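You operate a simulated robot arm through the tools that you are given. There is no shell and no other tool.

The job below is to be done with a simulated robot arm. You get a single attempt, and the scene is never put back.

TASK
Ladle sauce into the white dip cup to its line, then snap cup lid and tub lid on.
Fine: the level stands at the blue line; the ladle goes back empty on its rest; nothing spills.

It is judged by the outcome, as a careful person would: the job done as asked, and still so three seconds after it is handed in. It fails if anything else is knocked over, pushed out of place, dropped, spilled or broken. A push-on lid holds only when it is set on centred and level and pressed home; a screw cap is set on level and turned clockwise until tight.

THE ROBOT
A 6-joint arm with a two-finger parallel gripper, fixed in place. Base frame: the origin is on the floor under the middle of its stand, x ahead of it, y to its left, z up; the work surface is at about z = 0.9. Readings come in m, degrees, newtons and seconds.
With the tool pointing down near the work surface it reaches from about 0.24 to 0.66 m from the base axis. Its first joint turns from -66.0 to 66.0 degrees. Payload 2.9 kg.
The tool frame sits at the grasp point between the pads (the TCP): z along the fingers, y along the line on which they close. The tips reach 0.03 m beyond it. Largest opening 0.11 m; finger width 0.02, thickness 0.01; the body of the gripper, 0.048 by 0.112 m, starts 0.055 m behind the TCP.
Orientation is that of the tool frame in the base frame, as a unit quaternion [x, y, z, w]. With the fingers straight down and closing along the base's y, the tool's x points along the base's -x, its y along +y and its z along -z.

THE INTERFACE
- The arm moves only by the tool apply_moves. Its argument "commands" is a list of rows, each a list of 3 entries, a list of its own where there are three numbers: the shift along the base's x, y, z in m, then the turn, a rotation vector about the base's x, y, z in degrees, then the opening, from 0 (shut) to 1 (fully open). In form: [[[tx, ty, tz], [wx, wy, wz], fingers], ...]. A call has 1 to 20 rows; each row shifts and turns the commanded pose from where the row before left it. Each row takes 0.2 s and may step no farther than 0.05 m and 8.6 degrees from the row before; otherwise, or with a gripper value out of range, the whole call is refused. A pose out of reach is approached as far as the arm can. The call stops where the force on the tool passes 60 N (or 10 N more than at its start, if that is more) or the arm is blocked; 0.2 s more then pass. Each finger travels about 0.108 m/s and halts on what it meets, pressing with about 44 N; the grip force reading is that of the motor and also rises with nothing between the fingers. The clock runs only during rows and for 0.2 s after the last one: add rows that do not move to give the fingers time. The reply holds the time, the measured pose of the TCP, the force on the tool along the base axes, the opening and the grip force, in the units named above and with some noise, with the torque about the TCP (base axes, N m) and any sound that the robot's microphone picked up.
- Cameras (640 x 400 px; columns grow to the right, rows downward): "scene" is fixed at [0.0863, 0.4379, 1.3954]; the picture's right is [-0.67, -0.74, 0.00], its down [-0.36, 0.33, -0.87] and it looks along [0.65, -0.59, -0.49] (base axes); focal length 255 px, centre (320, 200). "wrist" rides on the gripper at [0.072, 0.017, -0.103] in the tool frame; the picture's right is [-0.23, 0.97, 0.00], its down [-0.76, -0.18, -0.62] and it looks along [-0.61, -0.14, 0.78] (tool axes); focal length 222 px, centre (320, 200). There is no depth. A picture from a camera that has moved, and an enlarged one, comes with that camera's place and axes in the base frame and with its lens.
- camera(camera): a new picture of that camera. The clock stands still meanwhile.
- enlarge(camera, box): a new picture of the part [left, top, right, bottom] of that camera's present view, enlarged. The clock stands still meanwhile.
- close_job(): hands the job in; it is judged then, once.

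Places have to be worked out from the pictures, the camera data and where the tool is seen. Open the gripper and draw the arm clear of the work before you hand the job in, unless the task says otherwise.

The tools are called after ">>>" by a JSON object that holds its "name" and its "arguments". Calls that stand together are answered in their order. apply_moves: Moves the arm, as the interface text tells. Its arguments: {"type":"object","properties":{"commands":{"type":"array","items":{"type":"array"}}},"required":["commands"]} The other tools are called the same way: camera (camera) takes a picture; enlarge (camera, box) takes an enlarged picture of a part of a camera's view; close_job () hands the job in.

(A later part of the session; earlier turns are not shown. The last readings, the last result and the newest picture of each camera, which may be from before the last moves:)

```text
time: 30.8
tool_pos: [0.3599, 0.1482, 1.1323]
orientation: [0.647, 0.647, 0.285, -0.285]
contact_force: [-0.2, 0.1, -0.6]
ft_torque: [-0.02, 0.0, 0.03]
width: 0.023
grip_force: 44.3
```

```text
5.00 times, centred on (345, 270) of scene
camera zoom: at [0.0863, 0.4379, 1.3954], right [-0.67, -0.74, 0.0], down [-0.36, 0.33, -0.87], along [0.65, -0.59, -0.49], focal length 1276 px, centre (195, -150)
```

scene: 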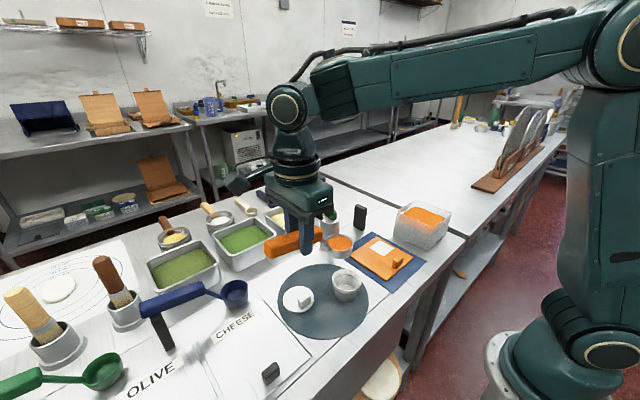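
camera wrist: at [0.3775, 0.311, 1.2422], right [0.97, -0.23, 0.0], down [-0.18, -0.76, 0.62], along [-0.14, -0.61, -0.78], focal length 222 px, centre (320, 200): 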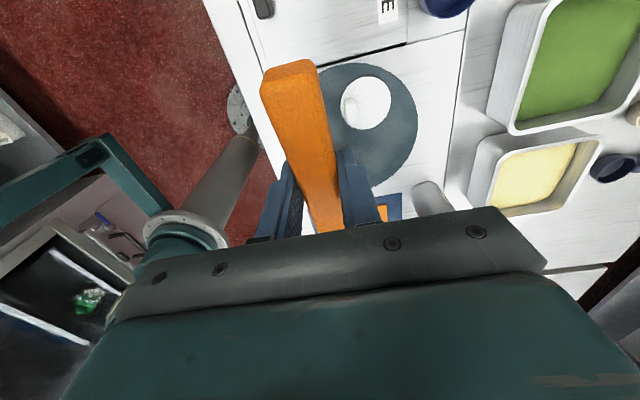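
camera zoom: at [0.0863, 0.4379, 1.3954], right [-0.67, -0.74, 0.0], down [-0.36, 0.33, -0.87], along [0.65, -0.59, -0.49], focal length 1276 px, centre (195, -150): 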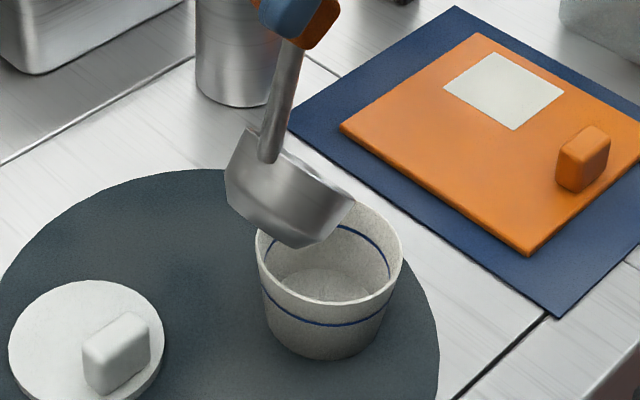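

At 47.5° the cup is still empty. I tilt on to 55°, checking both cameras.

>>> {"name": "apply_moves", "arguments": {"commands": [[[0, -0.0059, 0.0014], [2.5, 0, 0], 0], [[0, -0.0059, 0.001], [2.5, 0, 0], 0], [[0, -0.0061, 0.0009], [2.5, 0, 0], 0]]}}

>>> {"name": "enlarge", "arguments": {"camera": "scene", "box": [300, 230, 390, 310]}}

>>> {"name": "camera", "arguments": {"camera": "wrist"}}

```text
time: 31.6
tool_pos: [0.3586, 0.1318, 1.1348]
orientation: [0.627, 0.627, 0.327, -0.326]
contact_force: [0.1, 0.4, -0.7]
ft_torque: [0.01, 0.0, 0.01]
width: 0.0232
grip_force: 43.7
```

```text
5.00 times, centred on (345, 270) of scene
camera zoom: at [0.0863, 0.4379, 1.3954], right [-0.67, -0.74, 0.0], down [-0.36, 0.33, -0.87], along [0.65, -0.59, -0.49], focal length 1276 px, centre (195, -150)
```

zoom: 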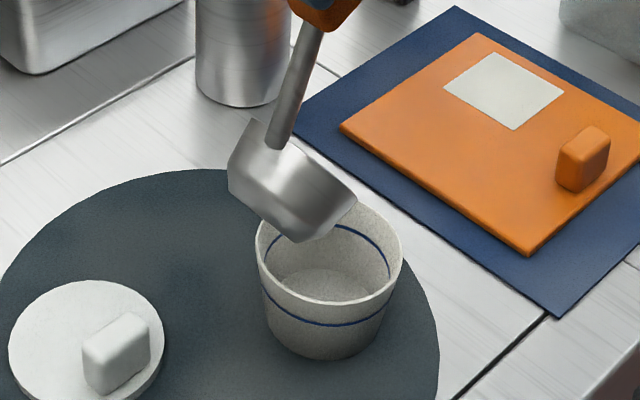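

```text
taken
camera wrist: at [0.3757, 0.0893, 1.2542], right [0.97, -0.13, -0.19], down [-0.18, -0.95, -0.27], along [-0.14, 0.29, -0.95], focal length 222 px, centre (320, 200)
```

wrist: 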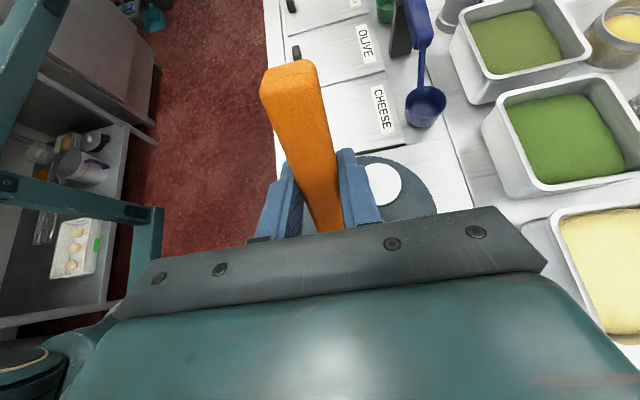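

Still no flow at 55°. I tilt to 60° and pause.

>>> {"name": "apply_moves", "arguments": {"commands": [[[0, -0.006, 0.0005], [2.5, 0, 0], 0], [[0, -0.0061, 0.0004], [2.5, 0, 0], 0], [[0, 0, 0], [0, 0, 0], 0]]}}

>>> {"name": "enlarge", "arguments": {"camera": "scene", "box": [300, 230, 390, 310]}}

```text
time: 32.4
tool_pos: [0.3602, 0.1195, 1.1375]
orientation: [0.612, 0.612, 0.354, -0.353]
contact_force: [-0.8, -0.8, -0.7]
ft_torque: [0.01, 0.02, 0.01]
width: 0.0235
grip_force: 44.3
```

```text
5.00 times, centred on (345, 270) of scene
camera zoom: at [0.0863, 0.4379, 1.3954], right [-0.67, -0.74, 0.0], down [-0.36, 0.33, -0.87], along [0.65, -0.59, -0.49], focal length 1276 px, centre (195, -150)
```

zoom: 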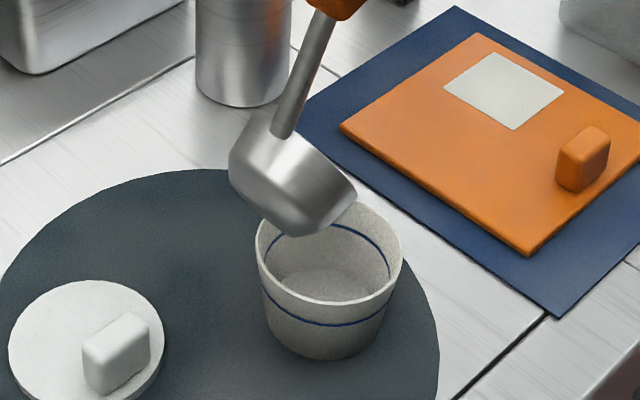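

No flow yet at 60°. I take a closer look at the bowl to confirm the lip's position over the cup before tilting further.

>>> {"name": "enlarge", "arguments": {"camera": "scene", "box": [335, 245, 385, 295]}}

>>> {"name": "camera", "arguments": {"camera": "scene"}}

```text
8.00 times, centred on (360, 270) of scene
camera zoom: at [0.0863, 0.4379, 1.3954], right [-0.67, -0.74, 0.0], down [-0.36, 0.33, -0.87], along [0.65, -0.59, -0.49], focal length 2042 px, centre (0, -360)
```

zoom: 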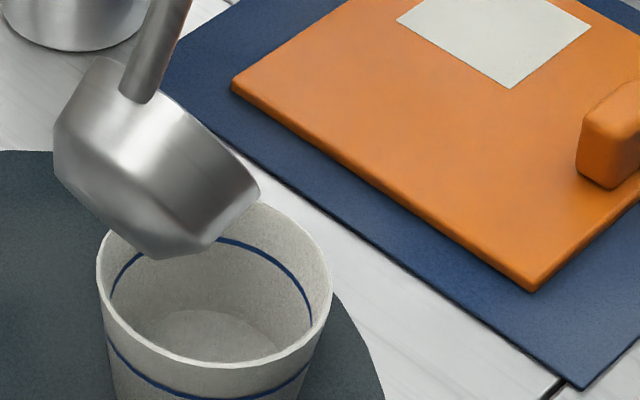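

```text
taken
```

scene: 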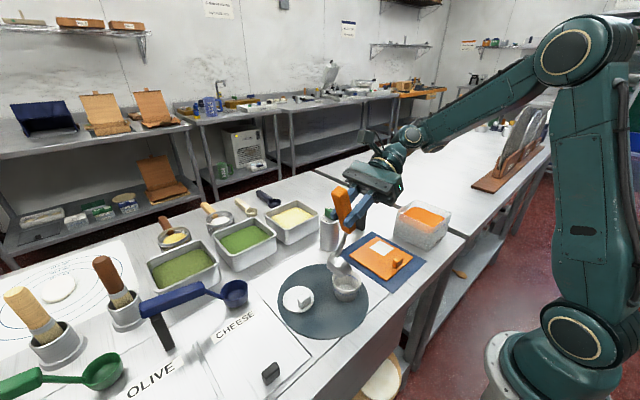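

The lip works out to be within about 6 mm of the cup's centre, 4 cm above its rim. I tilt on to 65° and look.

>>> {"name": "apply_moves", "arguments": {"commands": [[[0, -0.0065, -0.0006], [2.5, 0, 0], 0], [[0, -0.0066, -0.0006], [2.5, 0, 0], 0], [[0, 0, 0], [0, 0, 0], 0]]}}

>>> {"name": "enlarge", "arguments": {"camera": "scene", "box": [335, 245, 385, 295]}}

```text
time: 33.2
tool_pos: [0.3594, 0.108, 1.1322]
orientation: [0.597, 0.597, 0.379, -0.378]
contact_force: [0.0, 0.0, -1.2]
ft_torque: [-0.03, 0.0, 0.01]
width: 0.0234
grip_force: 43.2
```

```text
8.00 times, centred on (360, 270) of scene
camera zoom: at [0.0863, 0.4379, 1.3954], right [-0.67, -0.74, 0.0], down [-0.36, 0.33, -0.87], along [0.65, -0.59, -0.49], focal length 2042 px, centre (0, -360)
```

zoom: 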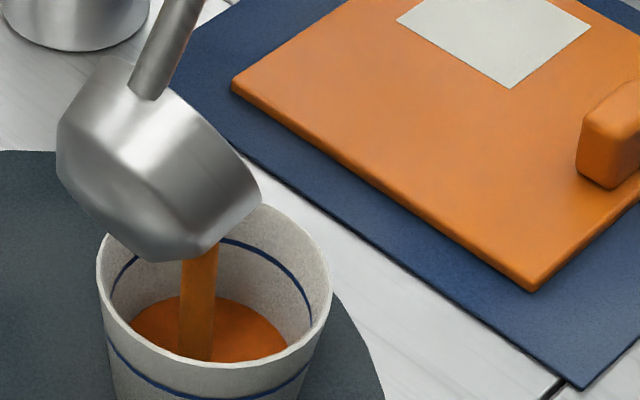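

The sauce now flows into the cup, the stream landing inside near the middle. I hold this tilt for a short moment and look again.

>>> {"name": "apply_moves", "arguments": {"commands": [[[0, 0, 0], [0, 0, 0], 0]]}}

>>> {"name": "enlarge", "arguments": {"camera": "scene", "box": [335, 245, 385, 295]}}

```text
time: 33.6
tool_pos: [0.3592, 0.1072, 1.1334]
orientation: [0.598, 0.596, 0.38, -0.378]
contact_force: [-0.4, 0.1, -0.8]
ft_torque: [-0.03, -0.04, -0.01]
width: 0.0232
grip_force: 44.0
```

```text
8.00 times, centred on (360, 270) of scene
camera zoom: at [0.0863, 0.4379, 1.3954], right [-0.67, -0.74, 0.0], down [-0.36, 0.33, -0.87], along [0.65, -0.59, -0.49], focal length 2042 px, centre (0, -360)
```

zoom: 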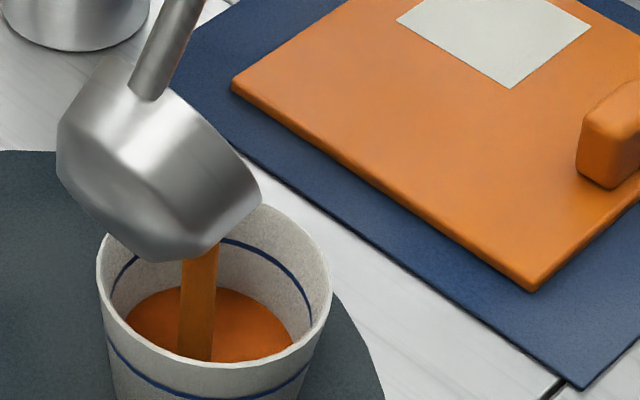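

The level rises steadily and is still well under the line. I hold for another 0.6 s.

>>> {"name": "apply_moves", "arguments": {"commands": [[[0, 0, 0], [0, 0, 0], 0], [[0, 0, 0], [0, 0, 0], 0]]}}

>>> {"name": "enlarge", "arguments": {"camera": "scene", "box": [335, 245, 385, 295]}}

```text
time: 34.2
tool_pos: [0.3593, 0.1088, 1.1342]
orientation: [0.597, 0.597, 0.379, -0.378]
contact_force: [0.0, -0.1, -0.1]
ft_torque: [-0.02, 0.01, 0.0]
width: 0.0232
grip_force: 43.7
```

```text
8.00 times, centred on (360, 270) of scene
camera zoom: at [0.0863, 0.4379, 1.3954], right [-0.67, -0.74, 0.0], down [-0.36, 0.33, -0.87], along [0.65, -0.59, -0.49], focal length 2042 px, centre (0, -360)
```

zoom: 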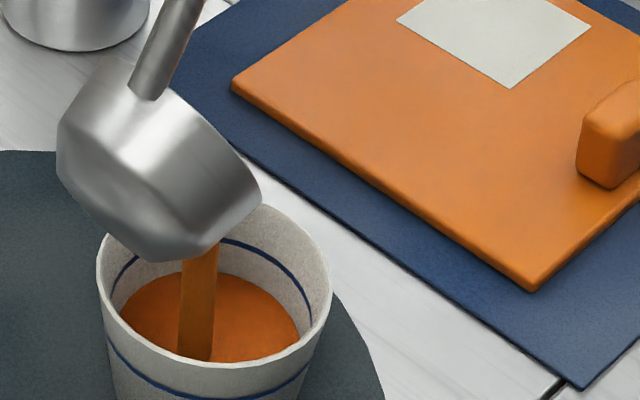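

The surface is now roughly half-way up to the blue line and rising about evenly. I hold another 0.6 s.

>>> {"name": "apply_moves", "arguments": {"commands": [[[0, 0, 0], [0, 0, 0], 0], [[0, 0, 0], [0, 0, 0], 0]]}}

>>> {"name": "enlarge", "arguments": {"camera": "scene", "box": [335, 245, 385, 295]}}

```text
time: 34.8
tool_pos: [0.3592, 0.108, 1.1326]
orientation: [0.598, 0.597, 0.379, -0.378]
contact_force: [-0.4, 0.1, -0.5]
ft_torque: [-0.01, -0.02, 0.01]
width: 0.0234
grip_force: 43.7
```

```text
8.00 times, centred on (360, 270) of scene
camera zoom: at [0.0863, 0.4379, 1.3954], right [-0.67, -0.74, 0.0], down [-0.36, 0.33, -0.87], along [0.65, -0.59, -0.49], focal length 2042 px, centre (0, -360)
```

zoom: 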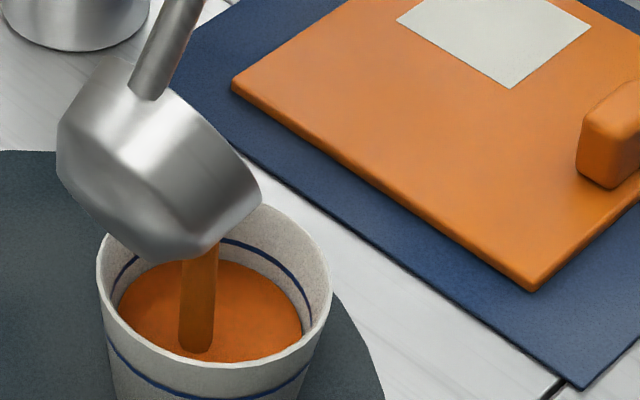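

The surface is near the line: roughly 3–4 mm to go. I hold a single row more.

>>> {"name": "apply_moves", "arguments": {"commands": [[[0, 0, 0], [0, 0, 0], 0]]}}

>>> {"name": "enlarge", "arguments": {"camera": "scene", "box": [340, 260, 375, 295]}}

```text
time: 35.2
tool_pos: [0.3585, 0.1083, 1.1349]
orientation: [0.597, 0.596, 0.38, -0.378]
contact_force: [0.1, -0.7, -1.7]
ft_torque: [-0.04, 0.04, 0.0]
width: 0.023
grip_force: 44.2
```

```text
11.43 times, centred on (358, 278) of scene
camera zoom: at [0.0863, 0.4379, 1.3954], right [-0.67, -0.74, 0.0], down [-0.36, 0.33, -0.87], along [0.65, -0.59, -0.49], focal length 2917 px, centre (-109, -686)
```

zoom: 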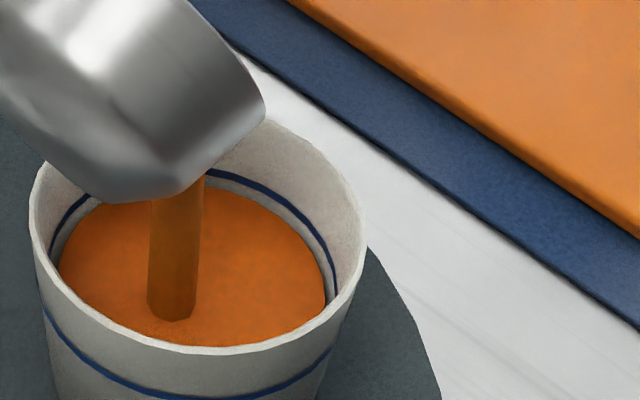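

The clock stands still for pictures, so I look closer at the gap between the surface and the blue line.

>>> {"name": "enlarge", "arguments": {"camera": "scene", "box": [355, 270, 375, 290]}}

>>> {"name": "enlarge", "arguments": {"camera": "scene", "box": [342, 266, 362, 286]}}

```text
16.00 times, centred on (365, 280) of scene
camera zoom: at [0.0863, 0.4379, 1.3954], right [-0.67, -0.74, 0.0], down [-0.36, 0.33, -0.87], along [0.65, -0.59, -0.49], focal length 4084 px, centre (-400, -1080)
```

zoom: 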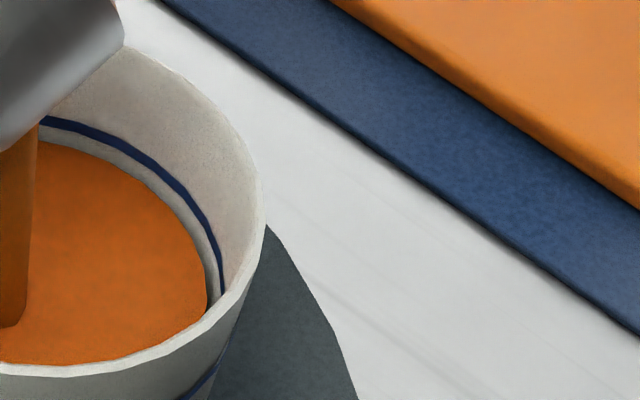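

```text
16.00 times, centred on (352, 276) of scene
camera zoom: at [0.0863, 0.4379, 1.3954], right [-0.67, -0.74, 0.0], down [-0.36, 0.33, -0.87], along [0.65, -0.59, -0.49], focal length 4084 px, centre (-192, -1016)
```

zoom: 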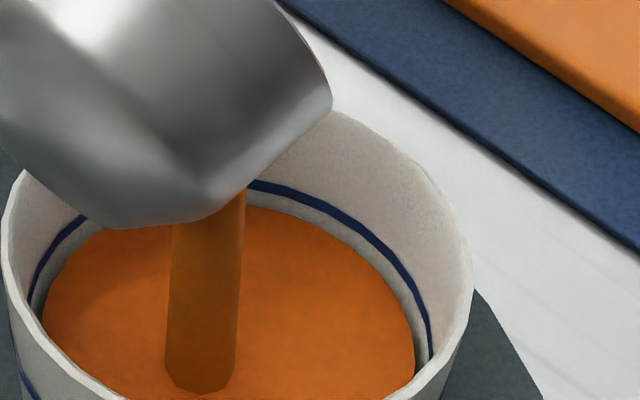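

The surface is about 2–3 mm under the line's middle, rising about 7 mm/s. I tilt back to 60° in one row, which should stop the flow with only a little more added, then check.

>>> {"name": "apply_moves", "arguments": {"commands": [[[0, 0.0131, 0.0012], [-5, 0, 0], 0]]}}

>>> {"name": "enlarge", "arguments": {"camera": "scene", "box": [342, 266, 362, 286]}}

>>> {"name": "enlarge", "arguments": {"camera": "scene", "box": [335, 245, 385, 295]}}

```text
time: 35.6
tool_pos: [0.3593, 0.1181, 1.1376]
orientation: [0.613, 0.612, 0.354, -0.353]
contact_force: [0.6, 0.3, -0.3]
ft_torque: [-0.03, 0.01, -0.02]
width: 0.0234
grip_force: 44.2
```

```text
16.00 times, centred on (352, 276) of scene
camera zoom: at [0.0863, 0.4379, 1.3954], right [-0.67, -0.74, 0.0], down [-0.36, 0.33, -0.87], along [0.65, -0.59, -0.49], focal length 4084 px, centre (-192, -1016)
```

zoom: 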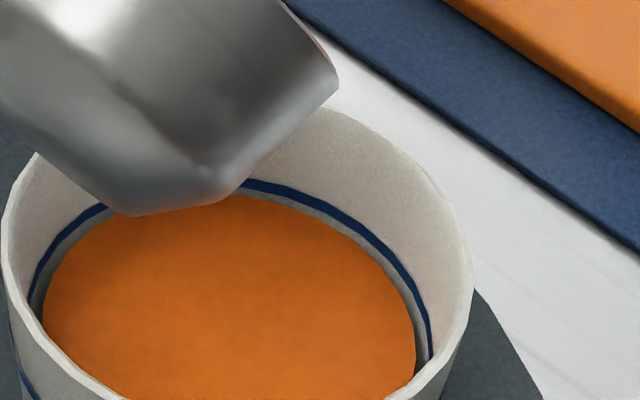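

```text
8.00 times, centred on (360, 270) of scene
camera zoom: at [0.0863, 0.4379, 1.3954], right [-0.67, -0.74, 0.0], down [-0.36, 0.33, -0.87], along [0.65, -0.59, -0.49], focal length 2042 px, centre (0, -360)
```

zoom: 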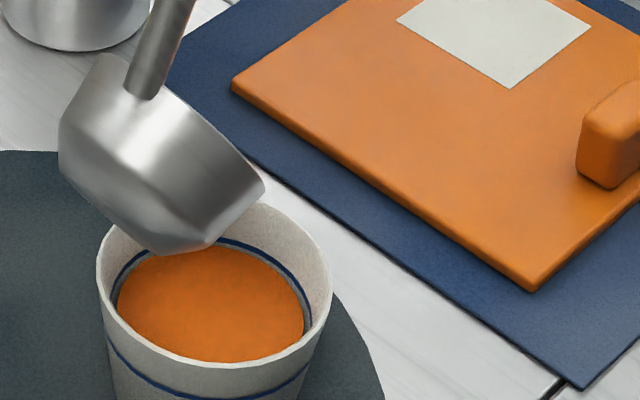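

The flow stopped cleanly. The sauce disc seems drawn slightly smaller than the wall, so I need to measure the heights carefully; I zoom on both sides of the surface.

>>> {"name": "enlarge", "arguments": {"camera": "scene", "box": [354, 274, 366, 288]}}

>>> {"name": "enlarge", "arguments": {"camera": "scene", "box": [340, 274, 352, 288]}}

```text
16.00 times, centred on (360, 281) of scene
camera zoom: at [0.0863, 0.4379, 1.3954], right [-0.67, -0.74, 0.0], down [-0.36, 0.33, -0.87], along [0.65, -0.59, -0.49], focal length 4084 px, centre (-320, -1096)
```

zoom: 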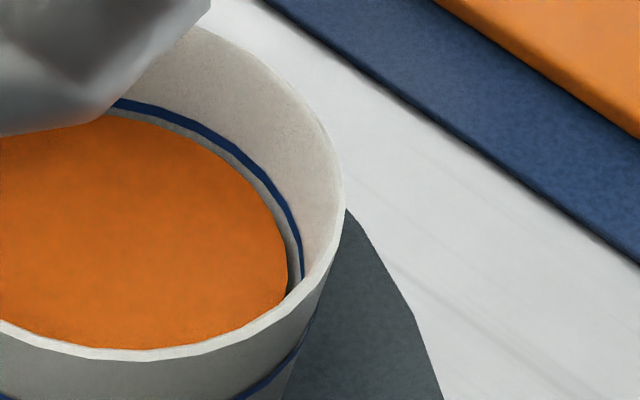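

```text
16.00 times, centred on (346, 281) of scene
camera zoom: at [0.0863, 0.4379, 1.3954], right [-0.67, -0.74, 0.0], down [-0.36, 0.33, -0.87], along [0.65, -0.59, -0.49], focal length 4084 px, centre (-96, -1096)
```

zoom: 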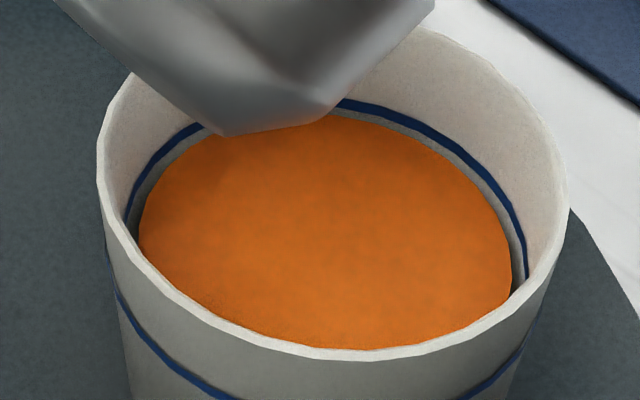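

Comparing ellipse centres, the sauce surface now coincides with the blue line's height to within about a millimetre (the disc is just drawn a bit narrower than the wall). I tilt the ladle back level over the cup, rising slightly, so the rest can go back to the tub.

>>> {"name": "apply_moves", "arguments": {"commands": [[[0, 0.0121, 0.0011], [-5, 0, 0], 0], [[0, 0.012, 0.0011], [-5, 0, 0], 0], [[0, 0.0117, 0.0], [-5, 0, 0], 0], [[0, 0.0114, -0.0009], [-5, 0, 0], 0], [[0, 0.0111, -0.002], [-5, 0, 0], 0], [[0, 0.0106, -0.0028], [-5, 0, 0], 0], [[0, 0.01, -0.0038], [-5, 0, 0], 0], [[0, 0.0094, -0.0047], [-5, 0, 0], 0], [[0, 0.0087, -0.0054], [-5, 0, 0], 0], [[0, 0.0079, -0.0061], [-5, 0, 0], 0], [[0, 0.0071, -0.0068], [-5, 0, 0], 0], [[0, 0.0065, 0.0], [-5, 0, 0], 0], [[0, 0, 0.02], [0, 0, 0], 0], [[0, 0, 0.025], [0, 0, 0], 0], [[0, 0, 0.0], [0, 0, 0], 0]]}}

>>> {"name": "enlarge", "arguments": {"camera": "scene", "box": [270, 200, 410, 320]}}

>>> {"name": "enlarge", "arguments": {"camera": "scene", "box": [335, 260, 367, 290]}}

```text
time: 38.8
tool_pos: [0.3616, 0.2374, 1.1528]
orientation: [0.707, 0.707, 0.001, 0.0]
contact_force: [-0.1, 0.3, -0.7]
ft_torque: [0.06, 0.0, 0.0]
width: 0.0233
grip_force: 44.2
```

```text
3.33 times, centred on (340, 260) of scene
camera zoom: at [0.0863, 0.4379, 1.3954], right [-0.67, -0.74, 0.0], down [-0.36, 0.33, -0.87], along [0.65, -0.59, -0.49], focal length 851 px, centre (253, 0)
```

zoom: 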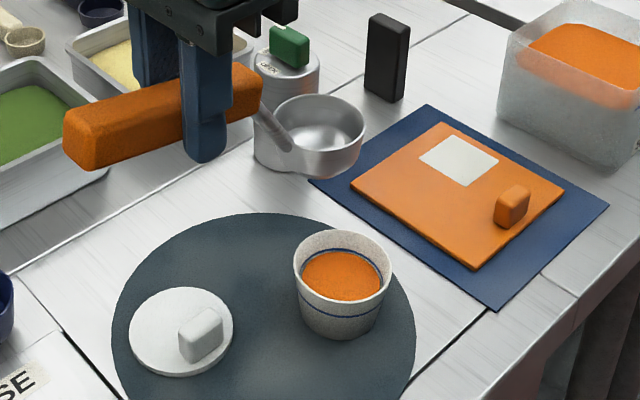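

```text
13.33 times, centred on (351, 275) of scene
camera zoom: at [0.0863, 0.4379, 1.3954], right [-0.67, -0.74, 0.0], down [-0.36, 0.33, -0.87], along [0.65, -0.59, -0.49], focal length 3404 px, centre (-93, -800)
```

zoom: 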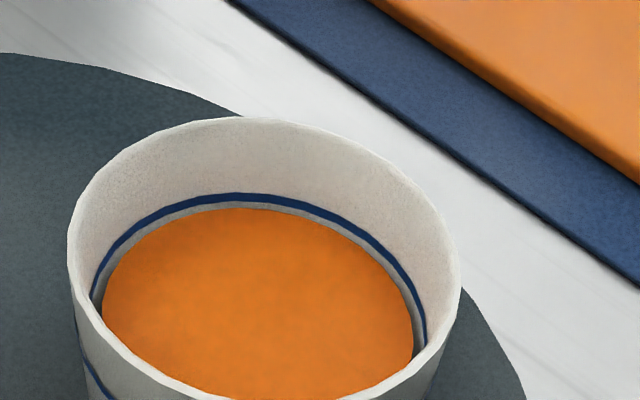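

The ladle now looks empty, and the level is at the blue line (about half a millimetre under its middle by my fit). I check the bowl closely for residue, and the table for spills.

>>> {"name": "enlarge", "arguments": {"camera": "scene", "box": [315, 210, 360, 245]}}

>>> {"name": "enlarge", "arguments": {"camera": "scene", "box": [380, 180, 470, 260]}}

>>> {"name": "enlarge", "arguments": {"camera": "scene", "box": [340, 264, 360, 280]}}

```text
11.43 times, centred on (338, 228) of scene
camera zoom: at [0.0863, 0.4379, 1.3954], right [-0.67, -0.74, 0.0], down [-0.36, 0.33, -0.87], along [0.65, -0.59, -0.49], focal length 2917 px, centre (120, -114)
```

zoom: 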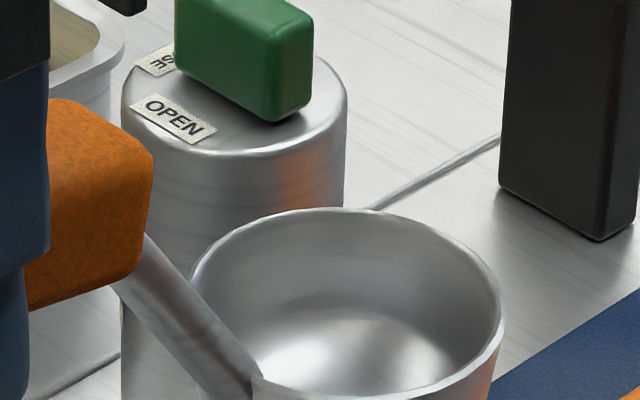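

```text
5.00 times, centred on (425, 220) of scene
camera zoom: at [0.0863, 0.4379, 1.3954], right [-0.67, -0.74, 0.0], down [-0.36, 0.33, -0.87], along [0.65, -0.59, -0.49], focal length 1276 px, centre (-205, 100)
```

zoom: 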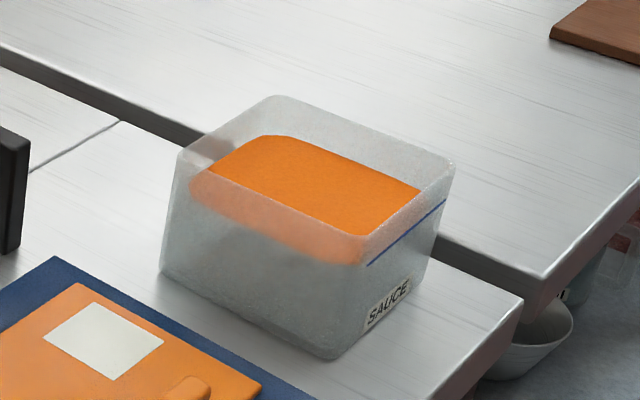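

```text
16.00 times, centred on (350, 272) of scene
camera zoom: at [0.0863, 0.4379, 1.3954], right [-0.67, -0.74, 0.0], down [-0.36, 0.33, -0.87], along [0.65, -0.59, -0.49], focal length 4084 px, centre (-160, -952)
```

zoom: 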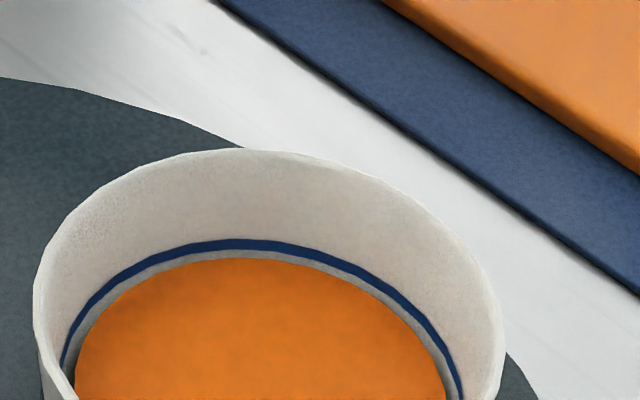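

The bowl is clean and empty, no spills, and the tub has not moved. I carry the ladle back along the same path to above its rest.

>>> {"name": "apply_moves", "arguments": {"commands": [[[0, -0.02, 0], [0, 0, 0], 0], [[0, -0.035, 0], [0, 0, 0], 0], [[0, -0.045, 0], [0, 0, 0], 0], [[0, -0.045, 0], [0, 0, 0], 0], [[0, -0.045, 0], [0, 0, 0], 0], [[0, -0.045, 0], [0, 0, 0], 0], [[0, -0.045, 0], [0, 0, 0], 0], [[0, -0.045, 0], [0, 0, 0], 0], [[0, -0.035, 0], [0, 0, 0], 0], [[0, -0.0175, 0], [0, 0, 0], 0], [[0.02, -0.004, 0], [0, 0, 0], 0], [[0.035, -0.006, 0], [0, 0, 0], 0], [[0.04, -0.006, 0], [0, 0, 0], 0], [[0.035, -0.006, 0], [0, 0, 0], 0], [[0.0225, -0.004, -0.0124], [0, 0, 0], 0], [[0, 0, 0], [0, 0, 0], 0]]}}

>>> {"name": "enlarge", "arguments": {"camera": "scene", "box": [335, 120, 455, 245]}}

```text
time: 42.2
tool_pos: [0.5143, -0.1668, 1.1394]
orientation: [0.707, 0.707, 0.0, 0.0]
contact_force: [0.1, 0.6, -0.9]
ft_torque: [0.06, 0.02, -0.01]
width: 0.0231
grip_force: 44.5
```

```text
3.20 times, centred on (395, 182) of scene
camera zoom: at [0.0863, 0.4379, 1.3954], right [-0.67, -0.74, 0.0], down [-0.36, 0.33, -0.87], along [0.65, -0.59, -0.49], focal length 817 px, centre (80, 256)
```

zoom: 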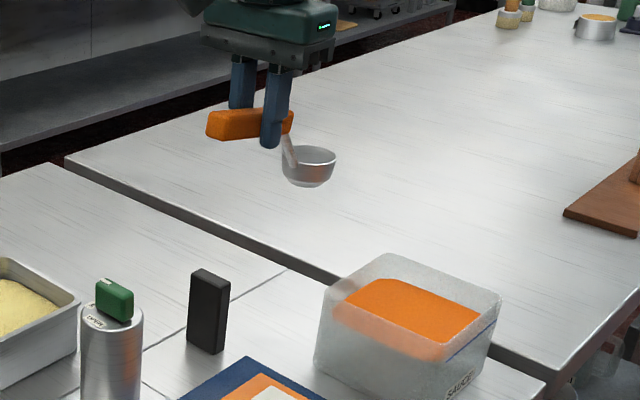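

The ladle is back above its rest in the same pose as when lifted. I lower it to about 1 cm above its resting height and check.

>>> {"name": "apply_moves", "arguments": {"commands": [[[0, 0, -0.02], [0, 0, 0], 0], [[0, 0, -0.03], [0, 0, 0], 0], [[0, 0, -0.03], [0, 0, 0], 0], [[0, 0, -0.025], [0, 0, 0], 0], [[0, 0, -0.015], [0, 0, 0], 0], [[0, 0, -0.01], [0, 0, 0], 0], [[0, 0, 0], [0, 0, 0], 0]]}}

>>> {"name": "enlarge", "arguments": {"camera": "scene", "box": [345, 175, 410, 240]}}

```text
time: 43.8
tool_pos: [0.5138, -0.1647, 1.0078]
orientation: [0.707, 0.707, 0.0, -0.001]
contact_force: [-1.0, -0.4, -0.8]
ft_torque: [0.07, -0.01, -0.01]
width: 0.0232
grip_force: 44.0
```

```text
6.15 times, centred on (378, 208) of scene
camera zoom: at [0.0863, 0.4379, 1.3954], right [-0.67, -0.74, 0.0], down [-0.36, 0.33, -0.87], along [0.65, -0.59, -0.49], focal length 1571 px, centre (-34, 154)
```

zoom: 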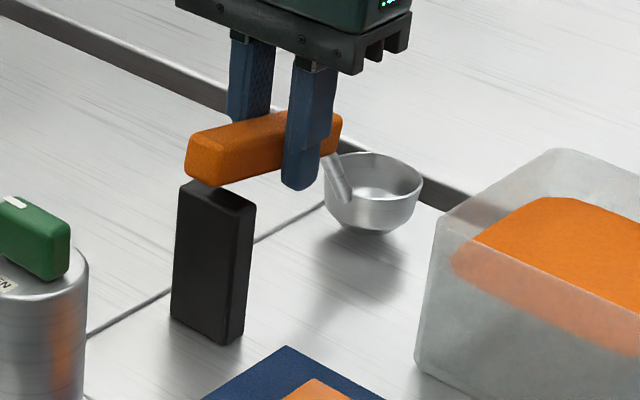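

It lines up with the post. I lower the last centimetre in 2 mm steps, watching the force.

>>> {"name": "apply_moves", "arguments": {"commands": [[[0, 0, -0.003], [0, 0, 0], 0], [[0, 0, -0.003], [0, 0, 0], 0], [[0, 0, -0.002], [0, 0, 0], 0], [[0, 0, -0.0015], [0, 0, 0], 0], [[0, 0, 0], [0, 0, 0], 0]]}}

>>> {"name": "enlarge", "arguments": {"camera": "scene", "box": [345, 175, 410, 240]}}

```text
time: 45.0
tool_pos: [0.513, -0.1652, 0.9998]
orientation: [0.707, 0.707, 0.0, 0.0]
contact_force: [-1.2, -0.3, 0.2]
ft_torque: [-0.2, 0.06, -0.08]
width: 0.0232
grip_force: 43.9
```

```text
6.15 times, centred on (378, 208) of scene
camera zoom: at [0.0863, 0.4379, 1.3954], right [-0.67, -0.74, 0.0], down [-0.36, 0.33, -0.87], along [0.65, -0.59, -0.49], focal length 1571 px, centre (-34, 154)
```

zoom: 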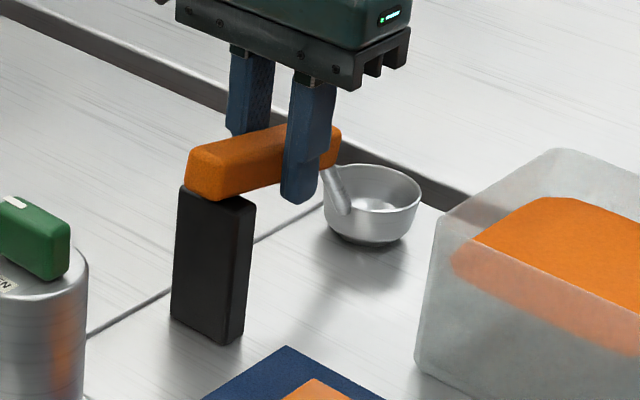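

The torque reading shows the bowl has just touched the table, with the handle end resting on the post. I open the fingers gently and check that the ladle stays.

>>> {"name": "apply_moves", "arguments": {"commands": [[[0, 0, 0], [0, 0, 0], 0.22], [[0, 0, 0], [0, 0, 0], 0.27], [[0, 0, 0], [0, 0, 0], 0.35], [[0, 0, 0], [0, 0, 0], 0.5], [[0, 0, 0], [0, 0, 0], 0.6]]}}

>>> {"name": "enlarge", "arguments": {"camera": "scene", "box": [345, 175, 410, 240]}}

```text
time: 46.2
tool_pos: [0.5123, -0.1653, 1.0]
orientation: [0.707, 0.707, 0.0, 0.0]
contact_force: [0.4, 1.0, -0.4]
ft_torque: [0.02, -0.02, 0.01]
width: 0.0662
grip_force: 0.0
```

```text
6.15 times, centred on (378, 208) of scene
camera zoom: at [0.0863, 0.4379, 1.3954], right [-0.67, -0.74, 0.0], down [-0.36, 0.33, -0.87], along [0.65, -0.59, -0.49], focal length 1571 px, centre (-34, 154)
```

zoom: 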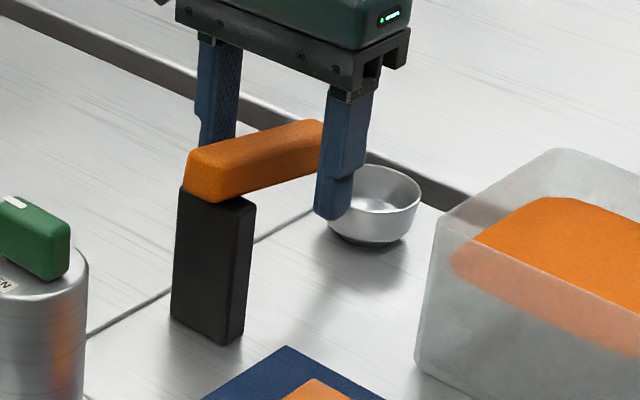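

The ladle rests on its post and bowl, empty. I rise straight up, then move over to look down at the cup lid and the cup.

>>> {"name": "apply_moves", "arguments": {"commands": [[[0, 0, 0.02], [0, 0, 0], 0.6], [[0, 0, 0.04], [0, 0, 0], 0.6], [[0, 0, 0.05], [0, 0, 0], 0.6], [[0, 0, 0.045], [0, 0, 0], 0.6], [[-0.011, 0.03, 0], [0, 0, 0], 0.6], [[-0.011, 0.04, 0], [0, 0, 0], 0.6], [[-0.011, 0.045, 0], [0, 0, 0], 0.6], [[-0.011, 0.045, 0], [0, 0, 0], 0.6], [[-0.011, 0.045, 0], [0, 0, 0], 0.6], [[-0.011, 0.045, 0], [0, 0, 0], 0.6], [[-0.011, 0.045, 0], [0, 0, 0], 0.6], [[-0.011, 0.045, 0], [0, 0, 0], 0.6], [[-0.011, 0.035, 0], [0, 0, 0], 0.6], [[-0.013, 0.026, 0], [0, 0, 0], 0.6], [[0, 0, 0], [0, 0, 0], 0.6]]}}

>>> {"name": "camera", "arguments": {"camera": "wrist"}}

>>> {"name": "camera", "arguments": {"camera": "scene"}}

```text
time: 49.4
tool_pos: [0.401, 0.2331, 1.156]
orientation: [0.707, 0.708, 0.0, -0.001]
contact_force: [0.1, 0.2, -0.2]
ft_torque: [0.01, 0.0, -0.03]
width: 0.066
grip_force: 0.2
```

```text
taken
camera wrist: at [0.4163, 0.3077, 1.2604], right [0.97, -0.23, 0.0], down [-0.18, -0.76, 0.62], along [-0.14, -0.61, -0.78], focal length 222 px, centre (320, 200)
```

wrist: 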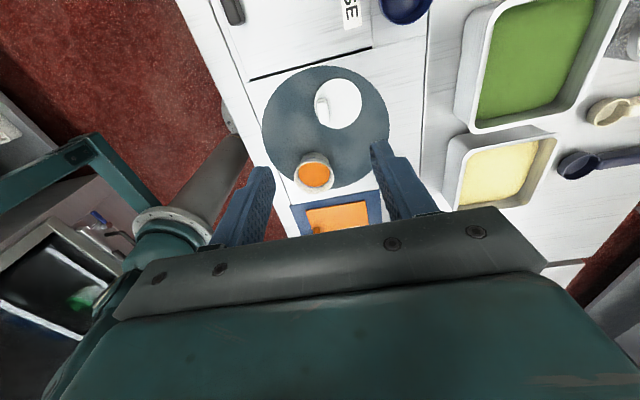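

```text
taken
```

scene: 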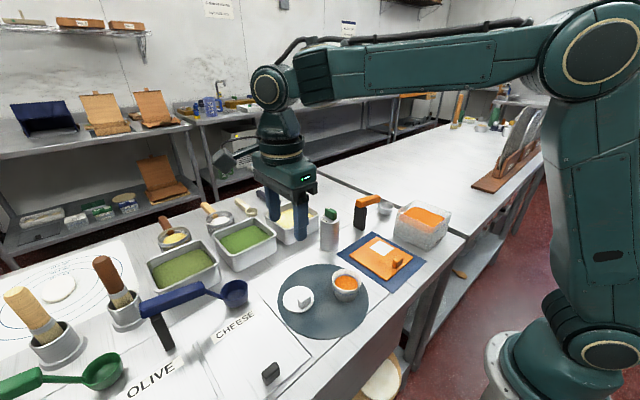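

Now I enlarge the cup lid and the cup in the wrist view, and the lid in the scene view.

>>> {"name": "enlarge", "arguments": {"camera": "wrist", "box": [255, 60, 395, 200]}}

>>> {"name": "enlarge", "arguments": {"camera": "wrist", "box": [300, 70, 370, 140]}}

>>> {"name": "enlarge", "arguments": {"camera": "scene", "box": [275, 275, 325, 325]}}

>>> {"name": "enlarge", "arguments": {"camera": "wrist", "box": [290, 145, 340, 200]}}

```text
2.86 times, centred on (325, 130) of wrist
camera zoom: at [0.4163, 0.3077, 1.2604], right [0.97, -0.23, 0.0], down [-0.18, -0.76, 0.62], along [-0.14, -0.61, -0.78], focal length 635 px, centre (306, 400)
```

zoom: 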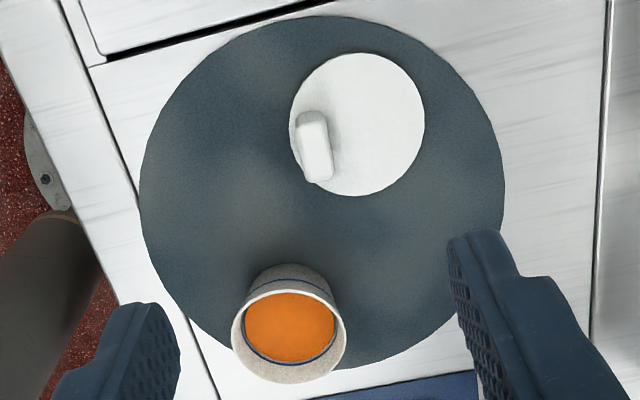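

```text
5.71 times, centred on (335, 105) of wrist
camera zoom: at [0.4163, 0.3077, 1.2604], right [0.97, -0.23, 0.0], down [-0.18, -0.76, 0.62], along [-0.14, -0.61, -0.78], focal length 1269 px, centre (234, 743)
```

zoom: 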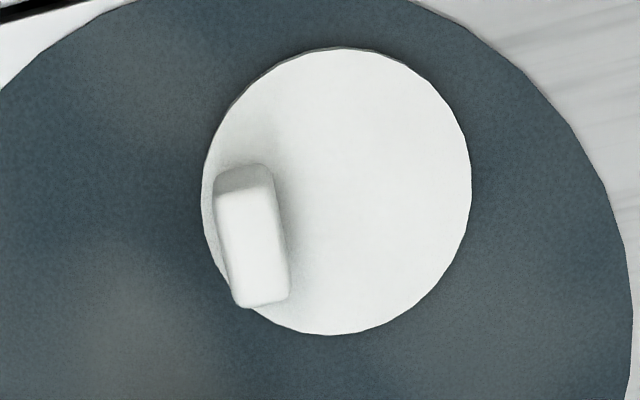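

```text
8.00 times, centred on (300, 300) of scene
camera zoom: at [0.0863, 0.4379, 1.3954], right [-0.67, -0.74, 0.0], down [-0.36, 0.33, -0.87], along [0.65, -0.59, -0.49], focal length 2042 px, centre (480, -600)
```

zoom: 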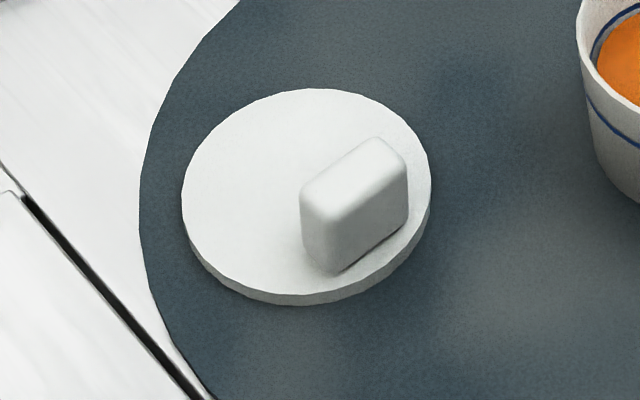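

```text
7.27 times, centred on (315, 172) of wrist
camera zoom: at [0.4163, 0.3077, 1.2604], right [0.97, -0.23, 0.0], down [-0.18, -0.76, 0.62], along [-0.14, -0.61, -0.78], focal length 1615 px, centre (356, 400)
```

zoom: 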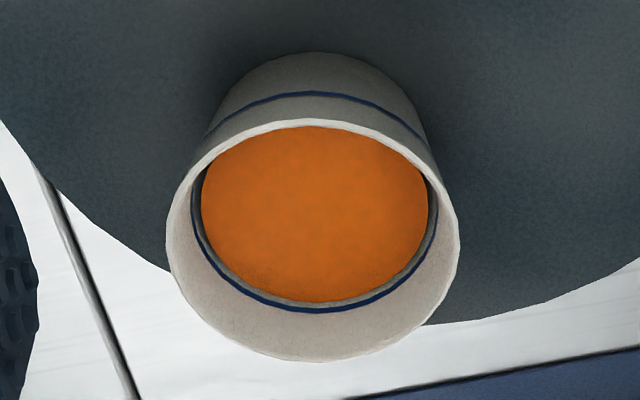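

From the wrist picture the lid centre is near (0.420, 0.206), its knob near (0.398, 0.2055), elongated along y, and the sauce surface matches the line from this side too. I move over the knob and go down to z ≈ 1.0 for a close check.

>>> {"name": "apply_moves", "arguments": {"commands": [[[-0.0005, -0.01, -0.02], [0, 0, 0], 0.5], [[-0.0005, -0.01, -0.035], [0, 0, 0], 0.45], [[-0.0007, -0.0092, -0.035], [0, 0, 0], 0.45], [[0, 0, -0.035], [0, 0, 0], 0.45], [[0, 0, -0.025], [0, 0, 0], 0.45], [[0, 0, 0], [0, 0, 0], 0.45]]}}

>>> {"name": "camera", "arguments": {"camera": "wrist"}}

>>> {"name": "enlarge", "arguments": {"camera": "scene", "box": [260, 230, 370, 330]}}

```text
time: 50.8
tool_pos: [0.3991, 0.2025, 1.0049]
orientation: [0.707, 0.707, 0.0, 0.0]
contact_force: [-0.2, -0.6, 0.0]
ft_torque: [-0.02, 0.02, 0.0]
width: 0.0493
grip_force: 0.0
```

```text
taken
camera wrist: at [0.4155, 0.2765, 1.108], right [0.97, -0.23, 0.0], down [-0.18, -0.76, 0.62], along [-0.14, -0.61, -0.78], focal length 222 px, centre (320, 200)
```

wrist: 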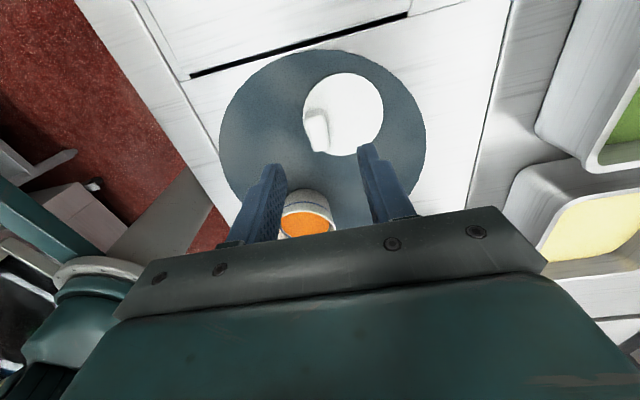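

```text
4.00 times, centred on (315, 280) of scene
camera zoom: at [0.0863, 0.4379, 1.3954], right [-0.67, -0.74, 0.0], down [-0.36, 0.33, -0.87], along [0.65, -0.59, -0.49], focal length 1021 px, centre (340, -120)
```

zoom: 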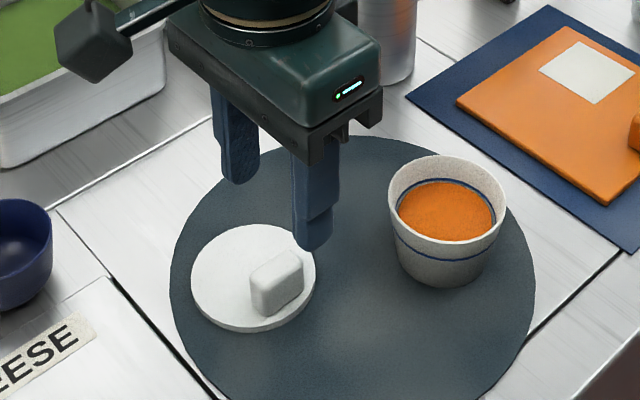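

>>> {"name": "enlarge", "arguments": {"camera": "wrist", "box": [285, 65, 395, 175]}}

```text
3.64 times, centred on (340, 120) of wrist
camera zoom: at [0.4155, 0.2765, 1.108], right [0.97, -0.23, 0.0], down [-0.18, -0.76, 0.62], along [-0.14, -0.61, -0.78], focal length 808 px, centre (247, 491)
```

zoom: 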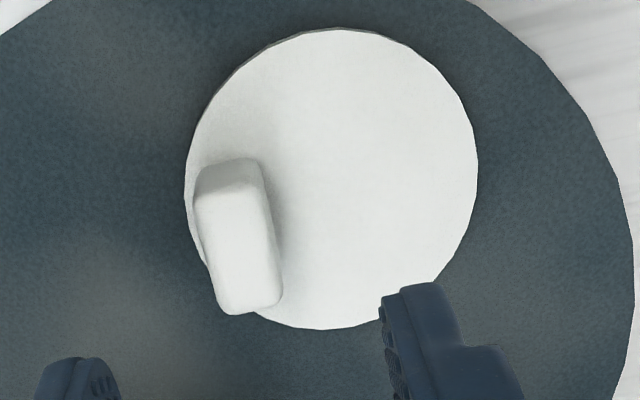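

The knob centre is about 1 mm to -x and 3–4 mm to +y of the TCP. I correct that and go down so the fingertips end a few millimetres above the lid plate, then close.

>>> {"name": "apply_moves", "arguments": {"commands": [[[-0.0007, 0.0035, -0.015], [0, 0, 0], 0.45], [[0, 0, -0.018], [0, 0, 0], 0.45], [[0, 0, -0.015], [0, 0, 0], 0.45], [[0, 0, -0.008], [0, 0, 0], 0.45], [[0, 0, -0.004], [0, 0, 0], 0.45], [[0, 0, 0], [0, 0, 0], 0.45]]}}

>>> {"name": "enlarge", "arguments": {"camera": "scene", "box": [270, 255, 340, 325]}}

>>> {"name": "enlarge", "arguments": {"camera": "wrist", "box": [240, 80, 420, 230]}}

```text
time: 52.2
tool_pos: [0.398, 0.2085, 0.9438]
orientation: [0.707, 0.707, 0.001, -0.001]
contact_force: [0.0, -0.3, 0.3]
ft_torque: [-0.02, -0.01, -0.03]
width: 0.0495
grip_force: 0.0
```

```text
5.71 times, centred on (305, 290) of scene
camera zoom: at [0.0863, 0.4379, 1.3954], right [-0.67, -0.74, 0.0], down [-0.36, 0.33, -0.87], along [0.65, -0.59, -0.49], focal length 1459 px, centre (406, -314)
```

zoom: 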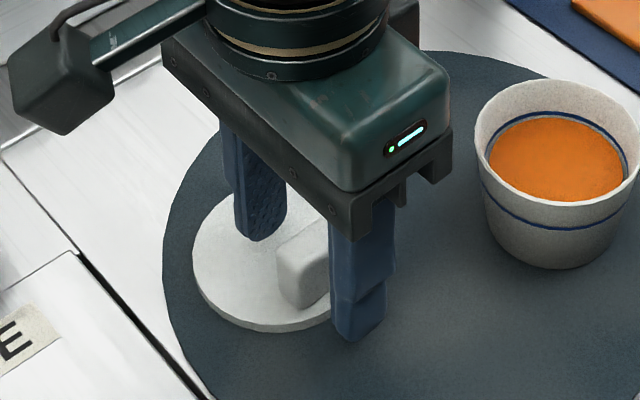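

```text
2.67 times, centred on (330, 155) of wrist
camera zoom: at [0.4145, 0.2824, 1.047], right [0.97, -0.23, 0.0], down [-0.18, -0.76, 0.62], along [-0.14, -0.61, -0.78], focal length 592 px, centre (293, 320)
```

zoom: 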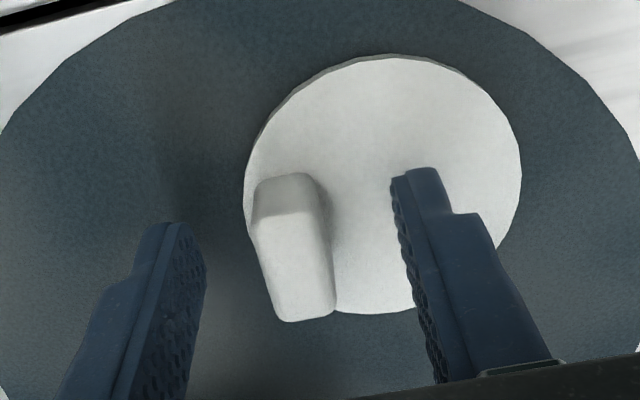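

The knob stands between the pads, tips just above the lid plate. I close the fingers gently.

>>> {"name": "apply_moves", "arguments": {"commands": [[[0, 0, 0], [0, 0, 0], 0.3], [[0, 0, 0], [0, 0, 0], 0.2], [[0, 0, 0], [0, 0, 0], 0.1], [[0, 0, 0], [0, 0, 0], 0.0], [[0, 0, 0], [0, 0, 0], 0.0]]}}

>>> {"name": "enlarge", "arguments": {"camera": "wrist", "box": [240, 80, 420, 230]}}

>>> {"name": "enlarge", "arguments": {"camera": "scene", "box": [270, 255, 340, 325]}}

```text
time: 53.4
tool_pos: [0.3979, 0.2082, 0.9442]
orientation: [0.707, 0.707, 0.0, 0.0]
contact_force: [0.1, -0.1, 0.1]
ft_torque: [-0.04, 0.03, -0.01]
width: 0.0128
grip_force: 43.8
```

```text
2.67 times, centred on (330, 155) of wrist
camera zoom: at [0.4146, 0.2825, 1.0472], right [0.97, -0.23, 0.0], down [-0.18, -0.76, 0.62], along [-0.14, -0.61, -0.78], focal length 592 px, centre (293, 320)
```

zoom: 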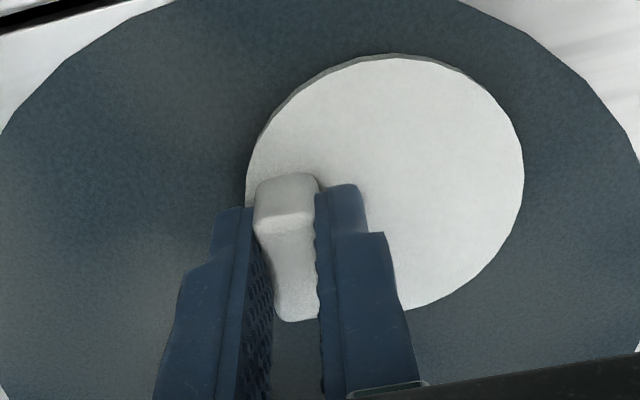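

```text
5.71 times, centred on (305, 290) of scene
camera zoom: at [0.0863, 0.4379, 1.3954], right [-0.67, -0.74, 0.0], down [-0.36, 0.33, -0.87], along [0.65, -0.59, -0.49], focal length 1459 px, centre (406, -314)
```

zoom: 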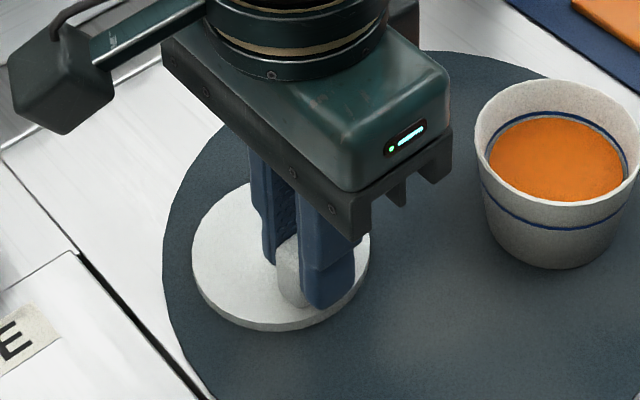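

The knob is gripped at 12.8 mm. I lift the lid and carry it over the cup, holding it about 3 cm above the rim to check the alignment.

>>> {"name": "apply_moves", "arguments": {"commands": [[[0, 0, 0.01], [0, 0, 0], 0], [[0, 0, 0.025], [0, 0, 0], 0], [[0, 0, 0.03], [0, 0, 0], 0], [[0, 0, 0.025], [0, 0, 0], 0], [[-0.0089, -0.0143, 0], [0, 0, 0], 0], [[-0.015, -0.024, 0], [0, 0, 0], 0], [[-0.015, -0.024, 0], [0, 0, 0], 0], [[-0.012, -0.02, 0], [0, 0, 0], 0], [[-0.008, -0.012, 0], [0, 0, 0], 0], [[0, 0, 0], [0, 0, 0], 0]]}}

>>> {"name": "camera", "arguments": {"camera": "wrist"}}

>>> {"name": "enlarge", "arguments": {"camera": "scene", "box": [310, 230, 390, 310]}}

```text
time: 55.6
tool_pos: [0.3396, 0.1144, 1.0352]
orientation: [0.708, 0.707, 0.0, 0.001]
contact_force: [-0.2, -0.7, 0.4]
ft_torque: [-0.01, -0.02, -0.05]
width: 0.0126
grip_force: 44.1
```

```text
taken
camera wrist: at [0.356, 0.1885, 1.1385], right [0.97, -0.23, 0.0], down [-0.18, -0.76, 0.62], along [-0.14, -0.61, -0.78], focal length 222 px, centre (320, 200)
```

wrist: 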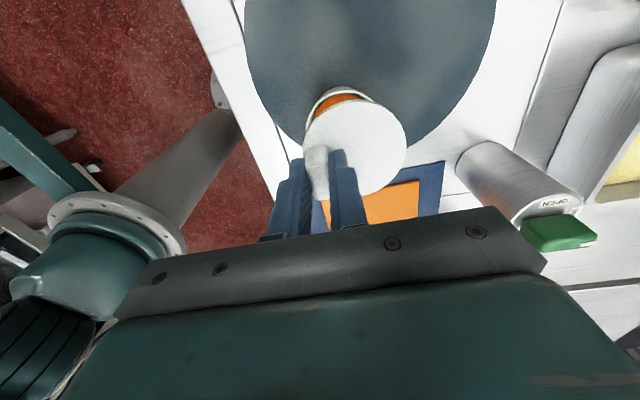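

```text
5.00 times, centred on (350, 270) of scene
camera zoom: at [0.0863, 0.4379, 1.3954], right [-0.67, -0.74, 0.0], down [-0.36, 0.33, -0.87], along [0.65, -0.59, -0.49], focal length 1276 px, centre (170, -150)
```

zoom: 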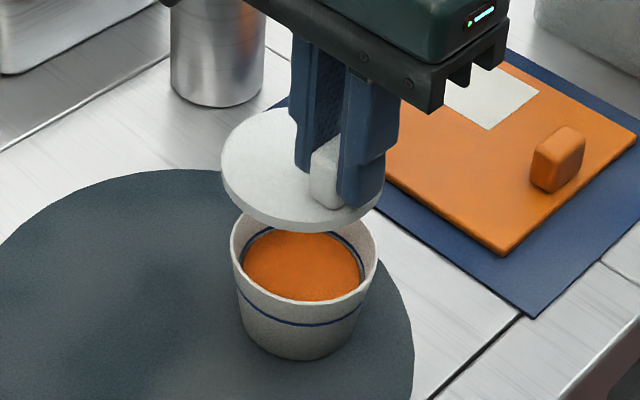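

The lid is level. I enlarge both views to measure the offset between lid and cup.

>>> {"name": "enlarge", "arguments": {"camera": "wrist", "box": [280, 70, 430, 210]}}

>>> {"name": "enlarge", "arguments": {"camera": "scene", "box": [325, 245, 370, 300]}}

```text
2.86 times, centred on (355, 140) of wrist
camera zoom: at [0.356, 0.1885, 1.1385], right [0.97, -0.23, 0.0], down [-0.18, -0.76, 0.62], along [-0.14, -0.61, -0.78], focal length 635 px, centre (220, 371)
```

zoom: 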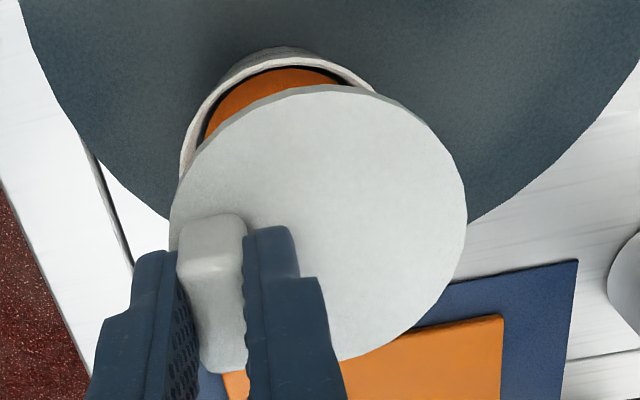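

```text
7.27 times, centred on (348, 272) of scene
camera zoom: at [0.0863, 0.4379, 1.3954], right [-0.67, -0.74, 0.0], down [-0.36, 0.33, -0.87], along [0.65, -0.59, -0.49], focal length 1856 px, centre (120, -327)
```

zoom: 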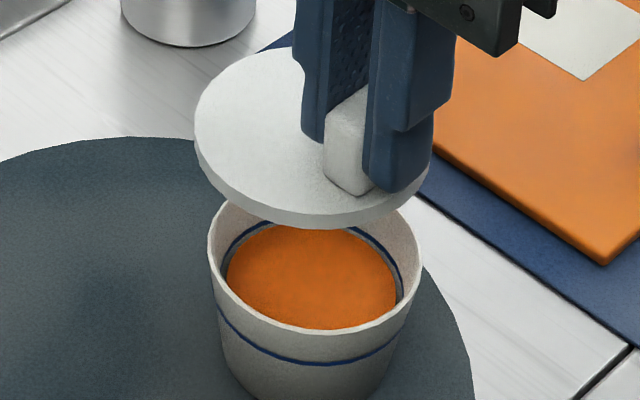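

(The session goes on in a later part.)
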